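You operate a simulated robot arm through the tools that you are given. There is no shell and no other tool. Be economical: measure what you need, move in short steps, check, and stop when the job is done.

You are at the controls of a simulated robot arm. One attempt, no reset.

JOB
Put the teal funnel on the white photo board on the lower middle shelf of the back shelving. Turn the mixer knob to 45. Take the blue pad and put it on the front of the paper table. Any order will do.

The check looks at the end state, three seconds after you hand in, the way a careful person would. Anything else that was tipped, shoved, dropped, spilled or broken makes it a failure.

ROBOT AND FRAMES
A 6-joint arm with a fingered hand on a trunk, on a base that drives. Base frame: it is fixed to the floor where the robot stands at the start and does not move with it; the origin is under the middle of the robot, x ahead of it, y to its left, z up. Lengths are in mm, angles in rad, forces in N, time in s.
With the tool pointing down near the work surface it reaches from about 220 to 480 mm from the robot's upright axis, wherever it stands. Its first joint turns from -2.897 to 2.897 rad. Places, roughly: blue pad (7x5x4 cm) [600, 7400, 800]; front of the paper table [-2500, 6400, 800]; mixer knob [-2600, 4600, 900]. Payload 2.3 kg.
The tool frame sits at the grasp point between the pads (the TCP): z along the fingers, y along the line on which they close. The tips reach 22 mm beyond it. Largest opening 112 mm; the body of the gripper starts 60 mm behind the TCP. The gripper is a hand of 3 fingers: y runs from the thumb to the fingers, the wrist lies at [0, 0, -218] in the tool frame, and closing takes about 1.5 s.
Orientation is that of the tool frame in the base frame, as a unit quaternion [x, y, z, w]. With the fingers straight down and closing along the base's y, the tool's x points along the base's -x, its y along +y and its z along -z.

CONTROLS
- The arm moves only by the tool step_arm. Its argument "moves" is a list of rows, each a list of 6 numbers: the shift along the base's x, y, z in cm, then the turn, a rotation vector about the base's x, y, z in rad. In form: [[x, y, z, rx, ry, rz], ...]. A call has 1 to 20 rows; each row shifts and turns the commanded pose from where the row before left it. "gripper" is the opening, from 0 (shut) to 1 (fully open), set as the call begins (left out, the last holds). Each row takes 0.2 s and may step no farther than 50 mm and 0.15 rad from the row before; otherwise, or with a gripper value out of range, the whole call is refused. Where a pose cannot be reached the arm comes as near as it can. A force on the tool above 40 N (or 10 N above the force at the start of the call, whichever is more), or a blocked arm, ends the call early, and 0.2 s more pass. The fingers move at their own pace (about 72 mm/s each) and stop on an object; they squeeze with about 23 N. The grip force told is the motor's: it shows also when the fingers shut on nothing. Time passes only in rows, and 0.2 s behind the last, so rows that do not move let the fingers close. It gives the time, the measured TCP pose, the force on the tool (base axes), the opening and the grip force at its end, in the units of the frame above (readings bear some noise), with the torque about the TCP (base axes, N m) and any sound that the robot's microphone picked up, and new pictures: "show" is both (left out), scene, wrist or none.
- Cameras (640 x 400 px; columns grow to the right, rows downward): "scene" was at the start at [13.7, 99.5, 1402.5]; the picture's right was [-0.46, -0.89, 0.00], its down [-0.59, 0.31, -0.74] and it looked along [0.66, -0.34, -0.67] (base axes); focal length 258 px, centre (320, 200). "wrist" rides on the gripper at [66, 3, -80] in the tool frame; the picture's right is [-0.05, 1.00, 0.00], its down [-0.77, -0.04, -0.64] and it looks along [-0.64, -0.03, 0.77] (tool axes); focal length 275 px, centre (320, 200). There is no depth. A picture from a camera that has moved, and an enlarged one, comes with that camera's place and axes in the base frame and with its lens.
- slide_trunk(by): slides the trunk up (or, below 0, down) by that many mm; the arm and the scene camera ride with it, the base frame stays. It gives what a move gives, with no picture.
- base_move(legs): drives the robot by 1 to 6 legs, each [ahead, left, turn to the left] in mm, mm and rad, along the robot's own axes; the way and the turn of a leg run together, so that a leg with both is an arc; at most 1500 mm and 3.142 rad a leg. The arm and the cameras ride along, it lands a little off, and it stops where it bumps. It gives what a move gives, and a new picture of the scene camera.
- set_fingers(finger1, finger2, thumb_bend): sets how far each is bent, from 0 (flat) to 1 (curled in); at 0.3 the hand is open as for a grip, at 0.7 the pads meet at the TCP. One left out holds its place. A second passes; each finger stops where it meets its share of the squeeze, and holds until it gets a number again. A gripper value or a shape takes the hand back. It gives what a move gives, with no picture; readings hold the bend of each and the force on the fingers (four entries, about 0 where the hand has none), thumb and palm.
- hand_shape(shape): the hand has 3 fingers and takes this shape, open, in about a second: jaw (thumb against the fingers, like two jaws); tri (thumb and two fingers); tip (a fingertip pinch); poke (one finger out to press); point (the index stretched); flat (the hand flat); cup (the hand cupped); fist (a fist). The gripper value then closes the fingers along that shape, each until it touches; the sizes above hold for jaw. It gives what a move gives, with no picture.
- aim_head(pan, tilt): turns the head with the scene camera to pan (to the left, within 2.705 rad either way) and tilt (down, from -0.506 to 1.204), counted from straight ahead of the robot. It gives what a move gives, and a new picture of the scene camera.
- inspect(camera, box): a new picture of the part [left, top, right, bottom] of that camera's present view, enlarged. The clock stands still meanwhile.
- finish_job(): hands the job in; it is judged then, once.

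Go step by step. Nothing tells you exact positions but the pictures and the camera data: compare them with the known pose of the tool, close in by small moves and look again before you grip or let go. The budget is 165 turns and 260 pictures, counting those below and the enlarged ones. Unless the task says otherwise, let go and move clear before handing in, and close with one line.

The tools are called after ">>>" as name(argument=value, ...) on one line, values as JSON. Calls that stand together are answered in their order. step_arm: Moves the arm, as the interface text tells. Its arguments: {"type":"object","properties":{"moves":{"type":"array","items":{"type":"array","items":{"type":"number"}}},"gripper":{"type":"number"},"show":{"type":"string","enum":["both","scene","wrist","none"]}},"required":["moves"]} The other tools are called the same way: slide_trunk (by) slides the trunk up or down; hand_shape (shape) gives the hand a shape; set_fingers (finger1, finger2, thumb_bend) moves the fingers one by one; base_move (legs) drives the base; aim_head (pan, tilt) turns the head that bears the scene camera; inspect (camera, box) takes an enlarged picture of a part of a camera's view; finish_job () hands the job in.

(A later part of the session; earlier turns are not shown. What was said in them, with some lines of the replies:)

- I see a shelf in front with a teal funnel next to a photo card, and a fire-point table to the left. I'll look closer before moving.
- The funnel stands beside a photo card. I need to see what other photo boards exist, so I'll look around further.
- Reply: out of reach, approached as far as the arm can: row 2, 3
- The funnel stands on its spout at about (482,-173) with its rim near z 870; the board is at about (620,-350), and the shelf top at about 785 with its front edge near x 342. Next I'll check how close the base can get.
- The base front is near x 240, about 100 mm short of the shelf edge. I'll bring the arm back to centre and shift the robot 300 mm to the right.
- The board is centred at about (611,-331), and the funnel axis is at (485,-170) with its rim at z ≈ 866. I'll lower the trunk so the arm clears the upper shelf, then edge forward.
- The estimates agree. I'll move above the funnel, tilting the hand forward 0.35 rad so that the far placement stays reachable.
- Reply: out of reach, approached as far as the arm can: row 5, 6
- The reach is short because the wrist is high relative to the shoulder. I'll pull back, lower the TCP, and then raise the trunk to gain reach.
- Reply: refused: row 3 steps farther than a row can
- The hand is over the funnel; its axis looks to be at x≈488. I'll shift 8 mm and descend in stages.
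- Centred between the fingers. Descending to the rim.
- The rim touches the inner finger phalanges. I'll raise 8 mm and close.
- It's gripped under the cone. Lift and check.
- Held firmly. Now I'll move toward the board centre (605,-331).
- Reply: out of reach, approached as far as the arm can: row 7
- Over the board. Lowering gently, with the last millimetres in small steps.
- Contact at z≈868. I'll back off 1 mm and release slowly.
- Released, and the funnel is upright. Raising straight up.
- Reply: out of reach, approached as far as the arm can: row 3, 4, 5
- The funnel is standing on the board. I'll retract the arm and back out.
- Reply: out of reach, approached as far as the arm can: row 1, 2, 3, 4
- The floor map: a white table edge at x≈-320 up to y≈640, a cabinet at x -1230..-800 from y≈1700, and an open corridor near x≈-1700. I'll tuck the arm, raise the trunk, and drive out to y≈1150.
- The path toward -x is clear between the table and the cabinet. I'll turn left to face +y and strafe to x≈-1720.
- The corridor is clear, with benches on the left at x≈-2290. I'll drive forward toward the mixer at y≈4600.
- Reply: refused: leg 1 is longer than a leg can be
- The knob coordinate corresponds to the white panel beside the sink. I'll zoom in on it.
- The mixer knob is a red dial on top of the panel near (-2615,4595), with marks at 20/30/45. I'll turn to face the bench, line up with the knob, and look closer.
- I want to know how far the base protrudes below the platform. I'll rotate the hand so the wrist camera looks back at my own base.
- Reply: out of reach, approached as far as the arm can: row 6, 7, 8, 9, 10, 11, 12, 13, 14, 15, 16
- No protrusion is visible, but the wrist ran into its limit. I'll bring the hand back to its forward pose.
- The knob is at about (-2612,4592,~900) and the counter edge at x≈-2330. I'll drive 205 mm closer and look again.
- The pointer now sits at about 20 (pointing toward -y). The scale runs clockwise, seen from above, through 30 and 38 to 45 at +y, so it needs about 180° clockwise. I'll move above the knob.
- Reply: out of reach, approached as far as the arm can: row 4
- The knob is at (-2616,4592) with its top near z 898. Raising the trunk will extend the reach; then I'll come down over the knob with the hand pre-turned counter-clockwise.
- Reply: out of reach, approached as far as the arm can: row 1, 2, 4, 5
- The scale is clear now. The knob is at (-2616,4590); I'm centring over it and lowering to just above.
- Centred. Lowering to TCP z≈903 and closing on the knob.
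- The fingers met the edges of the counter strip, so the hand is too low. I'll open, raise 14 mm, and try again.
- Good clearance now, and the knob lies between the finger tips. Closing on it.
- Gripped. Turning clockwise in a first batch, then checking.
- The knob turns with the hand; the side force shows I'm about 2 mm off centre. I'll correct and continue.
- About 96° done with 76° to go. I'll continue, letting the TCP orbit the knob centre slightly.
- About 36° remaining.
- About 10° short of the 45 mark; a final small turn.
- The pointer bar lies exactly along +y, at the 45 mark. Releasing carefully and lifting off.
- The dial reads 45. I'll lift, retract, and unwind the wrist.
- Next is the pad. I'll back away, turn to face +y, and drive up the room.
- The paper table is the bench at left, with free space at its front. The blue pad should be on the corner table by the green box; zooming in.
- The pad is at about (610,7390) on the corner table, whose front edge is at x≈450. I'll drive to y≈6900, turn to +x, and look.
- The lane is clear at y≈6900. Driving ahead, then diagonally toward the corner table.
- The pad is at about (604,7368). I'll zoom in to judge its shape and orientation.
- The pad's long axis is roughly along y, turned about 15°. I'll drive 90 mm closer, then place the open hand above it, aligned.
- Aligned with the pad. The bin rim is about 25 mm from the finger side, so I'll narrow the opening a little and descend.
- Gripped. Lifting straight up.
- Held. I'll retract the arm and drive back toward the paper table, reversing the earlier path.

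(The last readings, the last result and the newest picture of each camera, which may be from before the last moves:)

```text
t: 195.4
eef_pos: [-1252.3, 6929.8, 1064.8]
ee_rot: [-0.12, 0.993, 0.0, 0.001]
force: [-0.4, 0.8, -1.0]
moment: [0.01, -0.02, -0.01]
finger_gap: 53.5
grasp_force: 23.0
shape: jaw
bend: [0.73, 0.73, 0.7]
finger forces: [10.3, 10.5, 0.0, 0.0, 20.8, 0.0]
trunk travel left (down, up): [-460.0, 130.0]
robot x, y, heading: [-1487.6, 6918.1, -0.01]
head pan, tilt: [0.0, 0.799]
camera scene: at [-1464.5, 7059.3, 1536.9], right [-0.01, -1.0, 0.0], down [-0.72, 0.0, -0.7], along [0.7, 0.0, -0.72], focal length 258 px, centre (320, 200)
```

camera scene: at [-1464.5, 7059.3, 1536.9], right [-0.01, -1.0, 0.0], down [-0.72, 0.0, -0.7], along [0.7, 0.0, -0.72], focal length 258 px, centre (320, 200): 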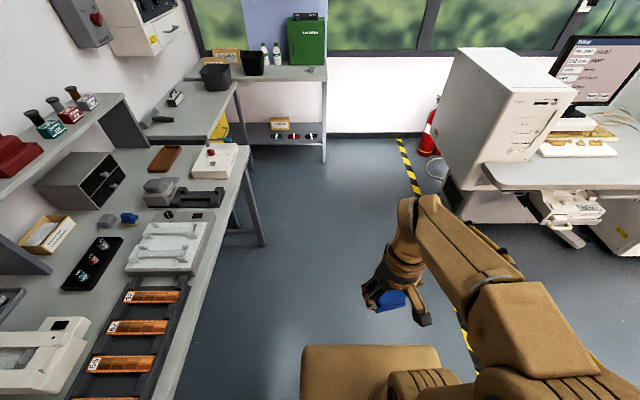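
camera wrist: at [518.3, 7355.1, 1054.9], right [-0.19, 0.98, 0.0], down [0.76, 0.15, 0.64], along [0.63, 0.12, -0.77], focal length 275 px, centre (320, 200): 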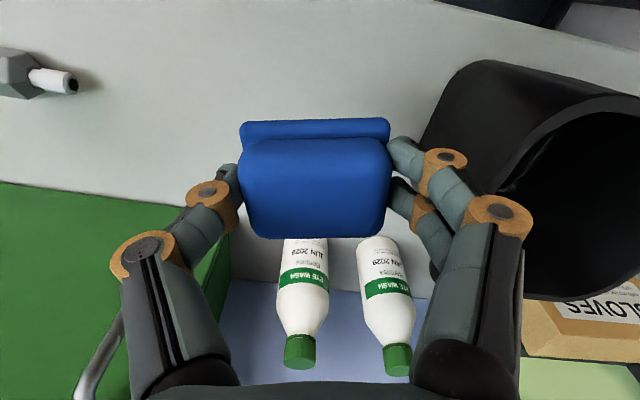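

Now turning around to face the paper table.

>>> base_move(legs=[[0, -350, 0], [0, 0, -3.13], [300, 160, 0]])

>>> aim_head(pan=0.0, tilt=0.7)

>>> inspect(camera="wrist", box=[0, 0, 640, 400])

```text
t: 206.9
eef_pos: [-2024.8, 6413.2, 1064.6]
ee_rot: [0.994, 0.111, -0.001, 0.001]
force: [0.6, 0.5, -0.9]
moment: [0.0, 0.0, -0.01]
finger_gap: 53.7
grasp_force: 23.1
shape: jaw
bend: [0.73, 0.73, 0.7]
finger forces: [10.3, 10.5, 0.1, 0.0, 20.8, 0.0]
trunk travel left (down, up): [-460.0, 130.0]
robot x, y, heading: [-1792.8, 6421.0, 3.114]
head pan, tilt: [0.0, 0.799]
camera scene: at [-1817.0, 6275.5, 1536.8], right [0.02, 1.0, 0.0], down [0.72, -0.02, -0.7], along [-0.7, 0.02, -0.72], focal length 258 px, centre (320, 200)
```

scene: 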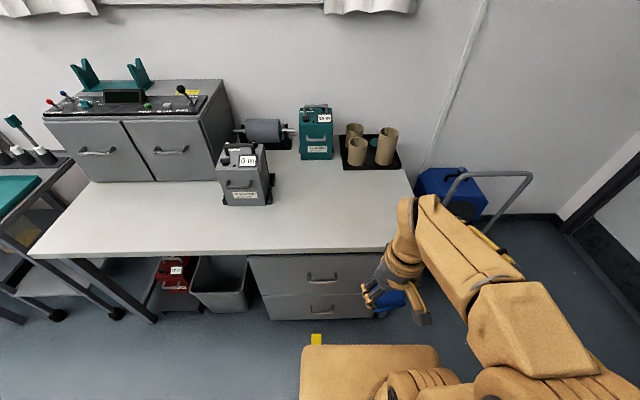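

```text
t: 207.5
eef_pos: [-2023.7, 6414.0, 1064.3]
ee_rot: [0.994, 0.11, -0.002, 0.0]
force: [0.1, 0.4, -1.0]
moment: [-0.03, 0.01, 0.0]
finger_gap: 53.6
grasp_force: 23.1
shape: jaw
bend: [0.73, 0.73, 0.7]
finger forces: [10.3, 10.5, 0.0, 0.1, 20.7, 0.0]
trunk travel left (down, up): [-460.0, 130.0]
robot x, y, heading: [-1791.7, 6417.0, 3.112]
head pan, tilt: [0.0, 0.7]
camera scene: at [-1820.4, 6276.0, 1545.1], right [0.02, 1.0, 0.0], down [0.64, -0.02, -0.76], along [-0.76, 0.02, -0.64], focal length 258 px, centre (320, 200)
```

scene: 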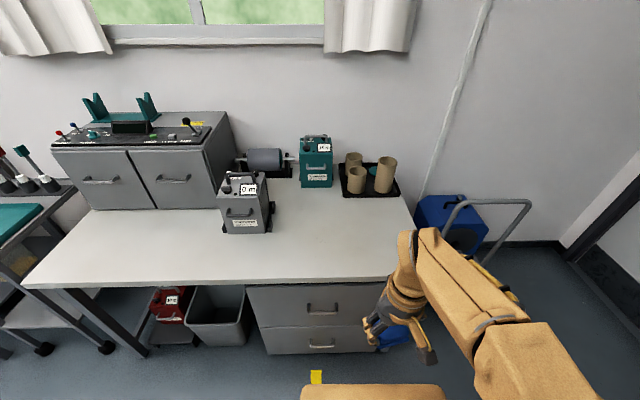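

```text
1.00 times, centred on (320, 200) of wrist (not enlarged: the box is as wide or as high as the picture)
camera zoom: at [-1958.2, 6425.0, 1144.4], right [0.17, -0.98, 0.0], down [-0.76, -0.13, 0.64], along [-0.63, -0.11, -0.77], focal length 275 px, centre (320, 200)
```

zoom: 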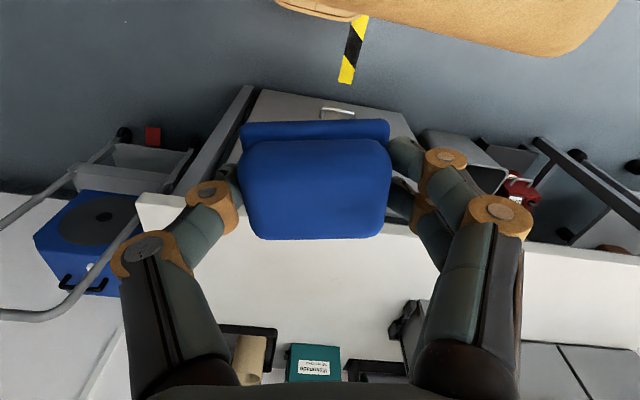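

The front of the paper table is empty around (-2480,6400), with the edge at x≈-2290. I'll drive 250 mm closer and extend over it.

>>> base_move(legs=[[250, 0, 0]])

>>> step_arm(moves=[[-4, 0, -2, 0, 0, -0.05], [-4, -0.5, -2, 0, 0, -0.05], [-4, -0.5, -3, 0, 0, -0.06], [-4, -0.5, -3, 0, 0, -0.06], [-3.5, 0, -3, 0, 0, 0], [0, 0, 0, 0, 0, 0]])

```text
t: 209.3
eef_pos: [-2274.0, 6420.0, 1063.3]
ee_rot: [0.994, 0.112, 0.0, 0.0]
force: [0.2, -0.3, -0.9]
moment: [-0.01, -0.02, -0.03]
finger_gap: 53.6
grasp_force: 23.2
shape: jaw
bend: [0.73, 0.73, 0.7]
finger forces: [10.3, 10.6, 0.0, 0.0, 20.8, 0.0]
trunk travel left (down, up): [-460.0, 130.0]
robot x, y, heading: [-2041.1, 6421.9, 3.117]
head pan, tilt: [0.0, 0.7]
camera scene: at [-2070.3, 6281.8, 1545.1], right [0.02, 1.0, 0.0], down [0.64, -0.01, -0.76], along [-0.76, 0.02, -0.64], focal length 258 px, centre (320, 200)
```

scene: 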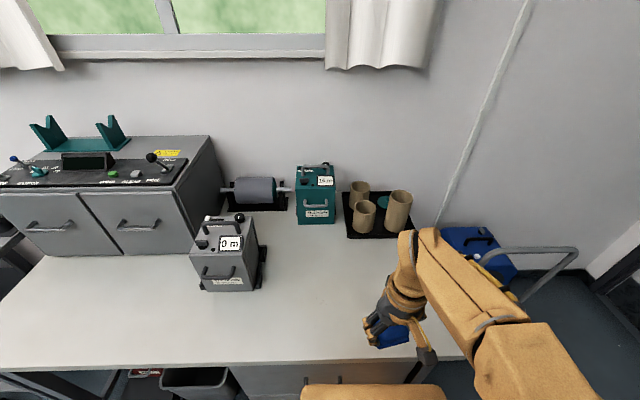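

```text
refused: row 3 steps farther than a row can; nothing moved
```

>>> step_arm(moves=[[-4, 0, -2, 0, 0, -0.05], [-4, -0.5, -2, 0, 0, -0.05], [-4, -0.5, -2.5, 0, 0, -0.06], [-4, -0.5, -2.5, 0, 0, -0.06], [-3.5, 0, -3, 0, 0, 0], [0, 0, 0, 0, 0, 0]])

```text
t: 210.8
eef_pos: [-2469.1, 6404.7, 946.1]
ee_rot: [1.0, 0.002, -0.001, 0.0]
force: [0.7, -0.2, -0.1]
moment: [0.03, -0.01, -0.03]
finger_gap: 53.7
grasp_force: 22.6
shape: jaw
bend: [0.73, 0.73, 0.7]
finger forces: [10.4, 10.5, 0.1, 0.0, 20.7, 0.0]
trunk travel left (down, up): [-460.0, 130.0]
robot x, y, heading: [-2040.8, 6422.0, 3.118]
head pan, tilt: [0.0, 0.7]
camera scene: at [-2068.7, 6281.8, 1545.1], right [0.02, 1.0, 0.0], down [0.64, -0.01, -0.77], along [-0.77, 0.02, -0.64], focal length 258 px, centre (320, 200)
camera wrist: at [-2401.4, 6400.7, 1025.4], right [-0.04, -1.0, 0.0], down [-0.77, 0.03, 0.64], along [-0.64, 0.03, -0.77], focal length 275 px, centre (320, 200)
```

scene: 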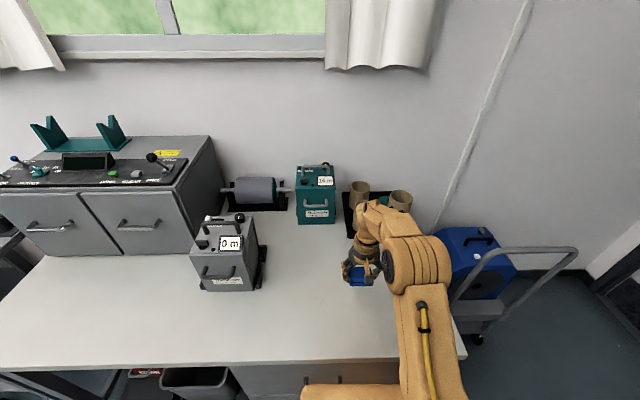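
wrist: 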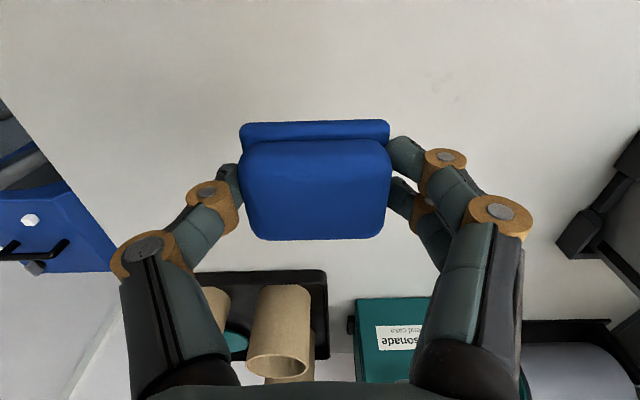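

Over a clear spot on the table front. Lowering, slowly near the surface.

>>> step_arm(moves=[[0, 0, -3, 0, 0, 0], [0, 0, -3, 0, 0, 0], [0, 0, -1.5, 0, 0, 0], [0, 0, -1, 0, 0, 0], [0, 0, 0, 0, 0, 0]], show="both")

```text
t: 211.9
eef_pos: [-2468.9, 6404.6, 859.2]
ee_rot: [1.0, 0.002, -0.001, -0.001]
force: [-0.4, 0.6, -0.4]
moment: [-0.01, 0.03, -0.01]
finger_gap: 53.7
grasp_force: 22.7
shape: jaw
bend: [0.73, 0.73, 0.7]
finger forces: [10.4, 10.6, 0.0, 0.1, 20.8, 0.0]
trunk travel left (down, up): [-460.0, 130.0]
robot x, y, heading: [-2044.0, 6422.6, 3.117]
head pan, tilt: [0.0, 0.7]
camera scene: at [-2069.4, 6281.8, 1545.1], right [0.02, 1.0, 0.0], down [0.64, -0.01, -0.76], along [-0.76, 0.02, -0.64], focal length 258 px, centre (320, 200)
camera wrist: at [-2401.6, 6401.1, 939.2], right [-0.04, -1.0, 0.0], down [-0.77, 0.03, 0.64], along [-0.64, 0.03, -0.77], focal length 275 px, centre (320, 200)
```

scene: 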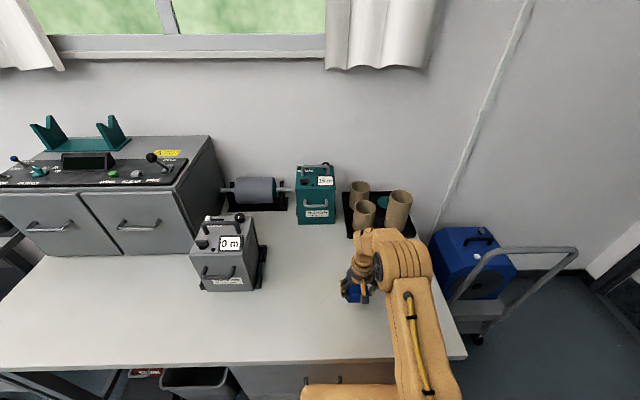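
wrist: 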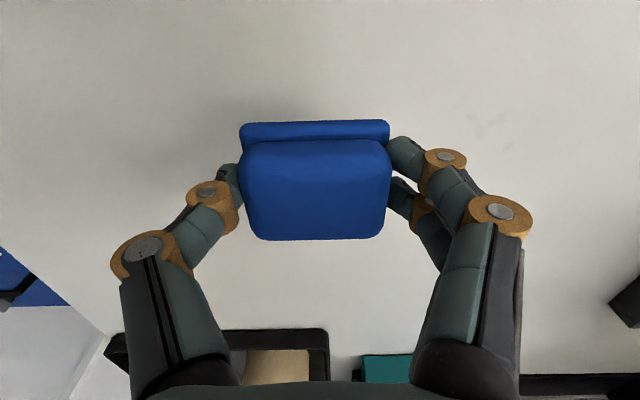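

>>> step_arm(moves=[[0, 0, -0.8, 0, 0, 0], [0, 0, -0.4, 0, 0, 0], [0, 0, 0, 0, 0, 0]], show="none")

>>> step_arm(moves=[[0, 0, -0.3, 0, 0, 0], [0, 0, -0.2, 0, 0, 0], [0, 0, 0, 0, 0, 0]], show="none")

>>> step_arm(moves=[[0, 0, -0.2, 0, 0, 0], [0, 0, 0, 0, 0, 0]], show="wrist")

```text
t: 212.8
eef_pos: [-2468.7, 6405.1, 846.5]
ee_rot: [1.0, 0.002, -0.002, 0.0]
force: [-0.1, -0.1, -0.3]
moment: [-0.04, 0.0, 0.0]
finger_gap: 53.5
grasp_force: 22.7
shape: jaw
bend: [0.73, 0.73, 0.7]
finger forces: [10.3, 10.5, 0.0, 0.1, 20.8, 0.1]
trunk travel left (down, up): [-460.0, 130.0]
robot x, y, heading: [-2038.0, 6424.4, 3.12]
head pan, tilt: [0.0, 0.7]
```

```text
t: 213.6
eef_pos: [-2469.4, 6404.9, 841.9]
ee_rot: [1.0, 0.002, -0.001, 0.0]
force: [1.0, 0.0, 0.2]
moment: [0.0, 0.01, -0.02]
finger_gap: 53.5
grasp_force: 22.9
shape: jaw
bend: [0.73, 0.73, 0.7]
finger forces: [10.3, 10.5, 0.0, 0.0, 20.7, 0.1]
trunk travel left (down, up): [-460.0, 130.0]
robot x, y, heading: [-2037.8, 6423.4, 3.117]
head pan, tilt: [0.0, 0.7]
```

```text
t: 214.2
eef_pos: [-2469.1, 6403.8, 840.4]
ee_rot: [1.0, 0.002, 0.001, 0.0]
force: [-0.2, 0.2, -0.5]
moment: [0.02, 0.02, 0.02]
finger_gap: 53.6
grasp_force: 22.8
shape: jaw
bend: [0.73, 0.73, 0.7]
finger forces: [10.3, 10.5, 0.1, 0.0, 20.9, 0.0]
trunk travel left (down, up): [-460.0, 130.0]
robot x, y, heading: [-2043.9, 6423.2, 3.122]
head pan, tilt: [0.0, 0.7]
camera wrist: at [-2401.4, 6401.3, 920.4], right [-0.04, -1.0, 0.0], down [-0.77, 0.03, 0.64], along [-0.64, 0.03, -0.77], focal length 275 px, centre (320, 200)
```

wrist: 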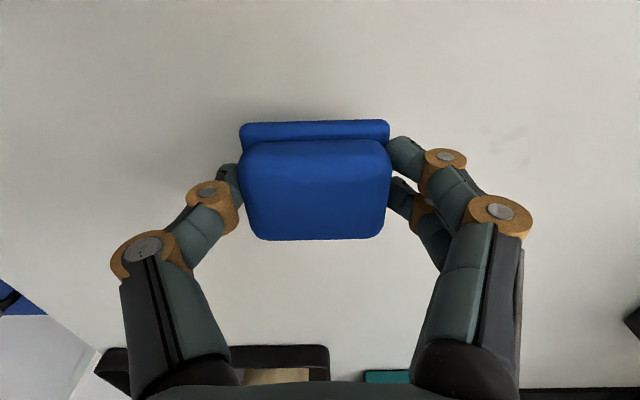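

>>> step_arm(moves=[[0, 0, -0.2, 0, 0, 0], [0, 0, -0.2, 0, 0, 0], [0, 0, 0, 0, 0, 0]], show="none")

>>> step_arm(moves=[[0, 0, -0.2, 0, 0, 0], [0, 0, 0, 0, 0, 0]], show="none")

>>> step_arm(moves=[[0, 0, -0.2, 0, 0, 0], [0, 0, 0, 0, 0, 0]], show="none")

```text
t: 214.9
eef_pos: [-2469.0, 6404.0, 836.4]
ee_rot: [1.0, 0.002, 0.0, 0.0]
force: [-0.3, 0.7, -0.9]
moment: [0.03, -0.03, 0.0]
finger_gap: 53.5
grasp_force: 23.0
shape: jaw
bend: [0.73, 0.73, 0.7]
finger forces: [10.2, 10.5, 0.0, 0.0, 20.8, 0.1]
trunk travel left (down, up): [-460.0, 130.0]
robot x, y, heading: [-2039.4, 6423.2, 3.119]
head pan, tilt: [0.0, 0.7]
```

```text
t: 215.6
eef_pos: [-2468.9, 6403.7, 833.4]
ee_rot: [1.0, 0.001, -0.002, 0.0]
force: [-0.1, -0.2, -0.6]
moment: [0.02, -0.01, 0.03]
finger_gap: 53.6
grasp_force: 23.4
shape: jaw
bend: [0.73, 0.73, 0.7]
finger forces: [10.3, 10.5, 0.0, 0.0, 20.8, 0.1]
trunk travel left (down, up): [-460.0, 130.0]
robot x, y, heading: [-2040.8, 6424.9, 3.118]
head pan, tilt: [0.0, 0.7]
```

```text
t: 216.2
eef_pos: [-2468.9, 6404.5, 831.7]
ee_rot: [1.0, 0.002, -0.002, 0.0]
force: [-0.2, -0.2, -0.3]
moment: [0.01, 0.0, 0.0]
finger_gap: 53.4
grasp_force: 23.5
shape: jaw
bend: [0.73, 0.73, 0.7]
finger forces: [10.4, 10.5, 0.1, 0.0, 20.8, 0.1]
trunk travel left (down, up): [-460.0, 130.0]
robot x, y, heading: [-2041.8, 6425.9, 3.12]
head pan, tilt: [0.0, 0.7]
```

>>> step_arm(moves=[[0, 0, -0.2, 0, 0, 0], [0, 0, -0.2, 0, 0, 0], [0, 0, 0, 0, 0, 0]], show="wrist")

>>> step_arm(moves=[[0, 0, -0.2, 0, 0, 0], [0, 0, 0, 0, 0, 0]], show="none")

>>> step_arm(moves=[[0, 0, -0.2, 0, 0, 0], [0, 0, 0, 0, 0, 0]], show="none")

```text
t: 216.9
eef_pos: [-2469.2, 6403.6, 827.7]
ee_rot: [1.0, 0.001, -0.002, 0.0]
force: [0.3, -0.4, -1.3]
moment: [-0.05, 0.02, 0.01]
finger_gap: 53.6
grasp_force: 22.9
shape: jaw
bend: [0.73, 0.73, 0.7]
finger forces: [10.3, 10.6, 0.1, 0.1, 20.9, 0.0]
trunk travel left (down, up): [-460.0, 130.0]
robot x, y, heading: [-2037.3, 6423.9, 3.118]
head pan, tilt: [0.0, 0.7]
camera wrist: at [-2401.4, 6401.2, 908.2], right [-0.04, -1.0, 0.0], down [-0.77, 0.03, 0.64], along [-0.64, 0.03, -0.77], focal length 275 px, centre (320, 200)
```

wrist: 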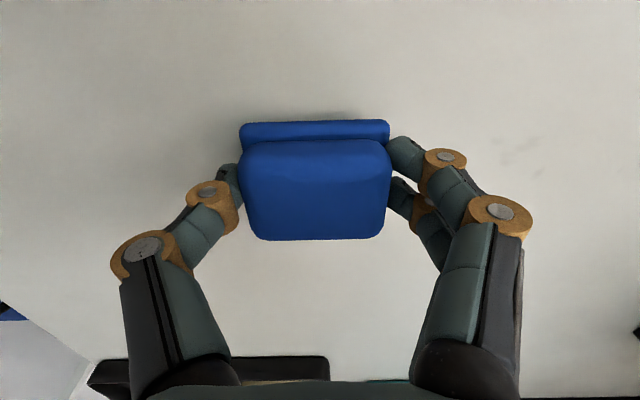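

```text
t: 217.6
eef_pos: [-2468.5, 6404.4, 826.4]
ee_rot: [1.0, 0.002, -0.001, 0.001]
force: [0.3, 0.0, -0.4]
moment: [0.0, 0.01, 0.0]
finger_gap: 53.6
grasp_force: 22.9
shape: jaw
bend: [0.73, 0.73, 0.7]
finger forces: [10.3, 10.6, 0.1, 0.0, 20.8, 0.0]
trunk travel left (down, up): [-460.0, 130.0]
robot x, y, heading: [-2041.7, 6421.6, 3.122]
head pan, tilt: [0.0, 0.7]
```

```text
t: 218.2
eef_pos: [-2469.3, 6403.1, 823.9]
ee_rot: [1.0, 0.002, 0.0, 0.0]
force: [-0.8, -0.9, -0.4]
moment: [-0.02, 0.0, -0.02]
finger_gap: 53.7
grasp_force: 23.5
shape: jaw
bend: [0.73, 0.73, 0.7]
finger forces: [10.3, 10.5, 0.0, 0.0, 20.8, 0.1]
trunk travel left (down, up): [-460.0, 130.0]
robot x, y, heading: [-2035.9, 6425.3, 3.116]
head pan, tilt: [0.0, 0.7]
```

The table is lower than assumed. Continuing downward in small checked steps.

>>> step_arm(moves=[[0, 0, -0.2, 0, 0, 0], [0, 0, -0.2, 0, 0, 0], [0, 0, 0, 0, 0, 0]], show="none")

>>> step_arm(moves=[[0, 0, -0.2, 0, 0, 0], [0, 0, -0.1, 0, 0, 0], [0, 0, 0, 0, 0, 0]], show="wrist")

```text
t: 218.9
eef_pos: [-2468.7, 6404.2, 819.1]
ee_rot: [1.0, 0.002, -0.001, 0.0]
force: [0.5, 0.3, -0.2]
moment: [-0.01, 0.02, 0.0]
finger_gap: 53.7
grasp_force: 22.9
shape: jaw
bend: [0.73, 0.73, 0.7]
finger forces: [10.3, 10.5, 0.0, 0.0, 20.7, 0.0]
trunk travel left (down, up): [-460.0, 130.0]
robot x, y, heading: [-2041.4, 6425.5, 3.12]
head pan, tilt: [0.0, 0.7]
```

```text
t: 219.8
eef_pos: [-2468.5, 6403.6, 817.3]
ee_rot: [1.0, 0.002, -0.002, 0.0]
force: [-0.8, 0.3, -0.4]
moment: [-0.02, 0.02, -0.03]
finger_gap: 53.4
grasp_force: 23.0
shape: jaw
bend: [0.73, 0.73, 0.7]
finger forces: [10.3, 10.3, 0.0, 0.0, 20.8, 0.0]
trunk travel left (down, up): [-460.0, 130.0]
robot x, y, heading: [-2039.7, 6423.7, 3.117]
head pan, tilt: [0.0, 0.7]
camera wrist: at [-2401.4, 6400.8, 897.1], right [-0.04, -1.0, 0.0], down [-0.77, 0.03, 0.64], along [-0.64, 0.03, -0.77], focal length 275 px, centre (320, 200)
```

wrist: 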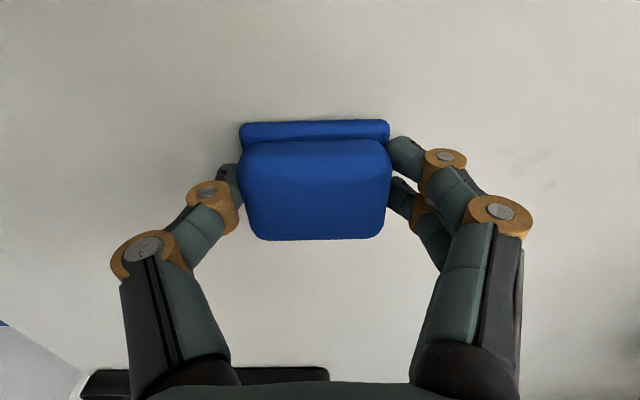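

>>> step_arm(moves=[[0, 0, -0.2, 0, 0, 0], [0, 0, -0.1, 0, 0, 0], [0, 0, 0, 0, 0, 0]], show="none")

>>> step_arm(moves=[[0, 0, -0.2, 0, 0, 0], [0, 0, 0, 0, 0, 0]], show="none")

>>> step_arm(moves=[[0, 0, -0.2, 0, 0, 0], [0, 0, 0, 0, 0, 0]], show="none")

```text
t: 220.6
eef_pos: [-2469.1, 6404.4, 814.0]
ee_rot: [1.0, 0.001, -0.001, 0.0]
force: [0.0, 0.4, -0.6]
moment: [0.02, 0.04, 0.01]
finger_gap: 53.7
grasp_force: 23.1
shape: jaw
bend: [0.73, 0.73, 0.7]
finger forces: [10.2, 10.5, 0.1, 0.0, 20.7, 0.1]
trunk travel left (down, up): [-460.0, 130.0]
robot x, y, heading: [-2038.3, 6423.3, 3.118]
head pan, tilt: [0.0, 0.7]
```

```text
t: 221.2
eef_pos: [-2467.5, 6405.3, 812.6]
ee_rot: [1.0, 0.003, -0.003, 0.001]
force: [-1.0, -0.7, 9.7]
moment: [0.01, 0.02, 0.0]
finger_gap: 53.5
grasp_force: 22.5
shape: jaw
bend: [0.73, 0.73, 0.7]
finger forces: [11.2, 11.5, 0.1, 0.1, 22.5, 0.0]
trunk travel left (down, up): [-460.0, 130.0]
robot x, y, heading: [-2041.5, 6423.6, 3.119]
head pan, tilt: [0.0, 0.7]
```

```text
t: 221.8
eef_pos: [-2467.8, 6404.6, 811.5]
ee_rot: [1.0, 0.002, -0.003, 0.001]
force: [-4.3, -0.9, 24.2]
moment: [0.02, 0.06, 0.01]
finger_gap: 53.5
grasp_force: 23.3
shape: jaw
bend: [0.74, 0.74, 0.7]
finger forces: [12.4, 12.6, 0.0, 0.1, 24.4, 0.1]
trunk travel left (down, up): [-460.0, 130.0]
robot x, y, heading: [-2040.1, 6425.2, 3.122]
head pan, tilt: [0.0, 0.7]
```

Contact at z≈813. Backing off 2 mm and releasing.

>>> step_arm(moves=[[0, 0, 0.2, 0, 0, 0], [0, 0, 0, 0, 0, 0]], show="none")

>>> step_arm(gripper=0.85, moves=[[0, 0, 0, 0, 0, 0], [0, 0, 0, 0, 0, 0], [0, 0, 0, 0, 0, 0], [0, 0, 0, 0, 0, 0]], show="wrist")

```text
t: 222.3
eef_pos: [-2468.0, 6402.9, 811.9]
ee_rot: [1.0, 0.003, -0.001, 0.0]
force: [-6.1, -1.1, 15.7]
moment: [0.04, 0.08, 0.01]
finger_gap: 53.2
grasp_force: 22.5
shape: jaw
bend: [0.74, 0.74, 0.7]
finger forces: [12.3, 12.5, 0.1, 0.0, 24.3, 0.1]
trunk travel left (down, up): [-460.0, 130.0]
robot x, y, heading: [-2040.1, 6423.1, 3.117]
head pan, tilt: [0.0, 0.7]
```

```text
t: 223.3
eef_pos: [-2468.7, 6404.5, 812.3]
ee_rot: [1.0, 0.002, -0.001, 0.001]
force: [0.0, 1.5, 1.1]
moment: [0.0, -0.03, 0.01]
finger_gap: 94.8
grasp_force: 0.1
shape: jaw
bend: [0.54, 0.54, 0.5]
finger forces: [0.0, 0.1, 0.0, 0.0, 0.0, 0.1]
trunk travel left (down, up): [-460.0, 130.0]
robot x, y, heading: [-2041.4, 6422.9, 3.118]
head pan, tilt: [0.0, 0.7]
camera wrist: at [-2401.1, 6400.9, 892.1], right [-0.04, -1.0, 0.0], down [-0.77, 0.03, 0.64], along [-0.64, 0.03, -0.77], focal length 275 px, centre (320, 200)
```

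wrist: 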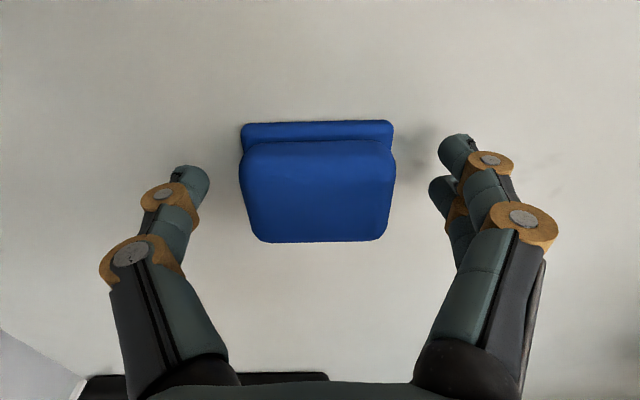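

Released. I'll lift, retract and back off, then check the pad.

>>> step_arm(moves=[[0, 0, 2, 0, 0, 0], [0, 0, 3, 0, 0, 0], [0, 0, 4, 0, 0, 0], [0, 0, 4, 0, 0, 0], [4, 0, 3, 0, 0, 0], [4, 0, 3, 0, 0, 0], [4, 0, 3, 0, 0, 0], [4, 0, 0, 0, 0, 0], [4, 0, 0, 0, 0, 0]], show="none")

>>> base_move(legs=[[-200, 0, 0]])

```text
t: 225.3
eef_pos: [-2267.1, 6404.4, 1031.1]
ee_rot: [1.0, 0.001, -0.002, 0.0]
force: [0.5, -0.1, 0.6]
moment: [-0.01, 0.0, -0.02]
finger_gap: 94.9
grasp_force: 0.1
shape: jaw
bend: [0.54, 0.54, 0.5]
finger forces: [0.0, 0.0, 0.1, 0.0, 0.1, 0.0]
trunk travel left (down, up): [-460.0, 130.0]
robot x, y, heading: [-2041.7, 6424.7, 3.12]
head pan, tilt: [0.0, 0.7]
```

```text
t: 226.9
eef_pos: [-2070.1, 6399.9, 1032.1]
ee_rot: [1.0, 0.001, -0.001, 0.0]
force: [-0.3, -0.3, 0.6]
moment: [0.02, 0.0, 0.0]
finger_gap: 94.9
grasp_force: 0.1
shape: jaw
bend: [0.54, 0.54, 0.5]
finger forces: [0.0, 0.1, 0.0, 0.0, 0.0, 0.0]
trunk travel left (down, up): [-460.0, 130.0]
robot x, y, heading: [-1841.6, 6420.0, 3.119]
head pan, tilt: [0.0, 0.7]
camera scene: at [-1869.2, 6277.1, 1545.1], right [0.02, 1.0, 0.0], down [0.64, -0.02, -0.77], along [-0.77, 0.02, -0.64], focal length 258 px, centre (320, 200)
```

scene: 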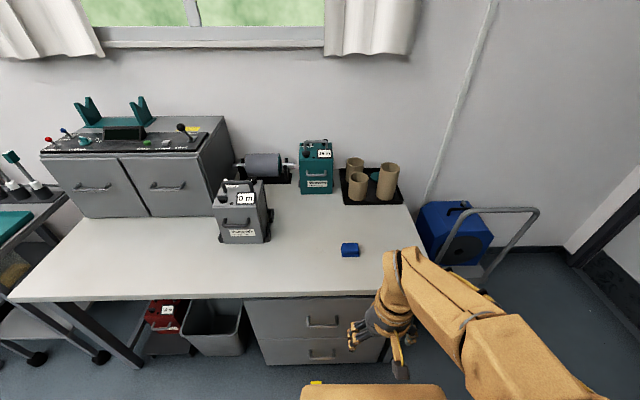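

The pad rests on the clear front of the paper table, the knob reads 45, and the funnel stood upright on the photo board when I last saw it. The arm is clear, so I'm handing in.

>>> finish_job()

```text
The job is handed in.
```

All three parts are done: the teal funnel is standing on the white photo board, the mixer knob is at 45, and the blue pad is on the front of the paper table, with nothing else seen to be disturbed.
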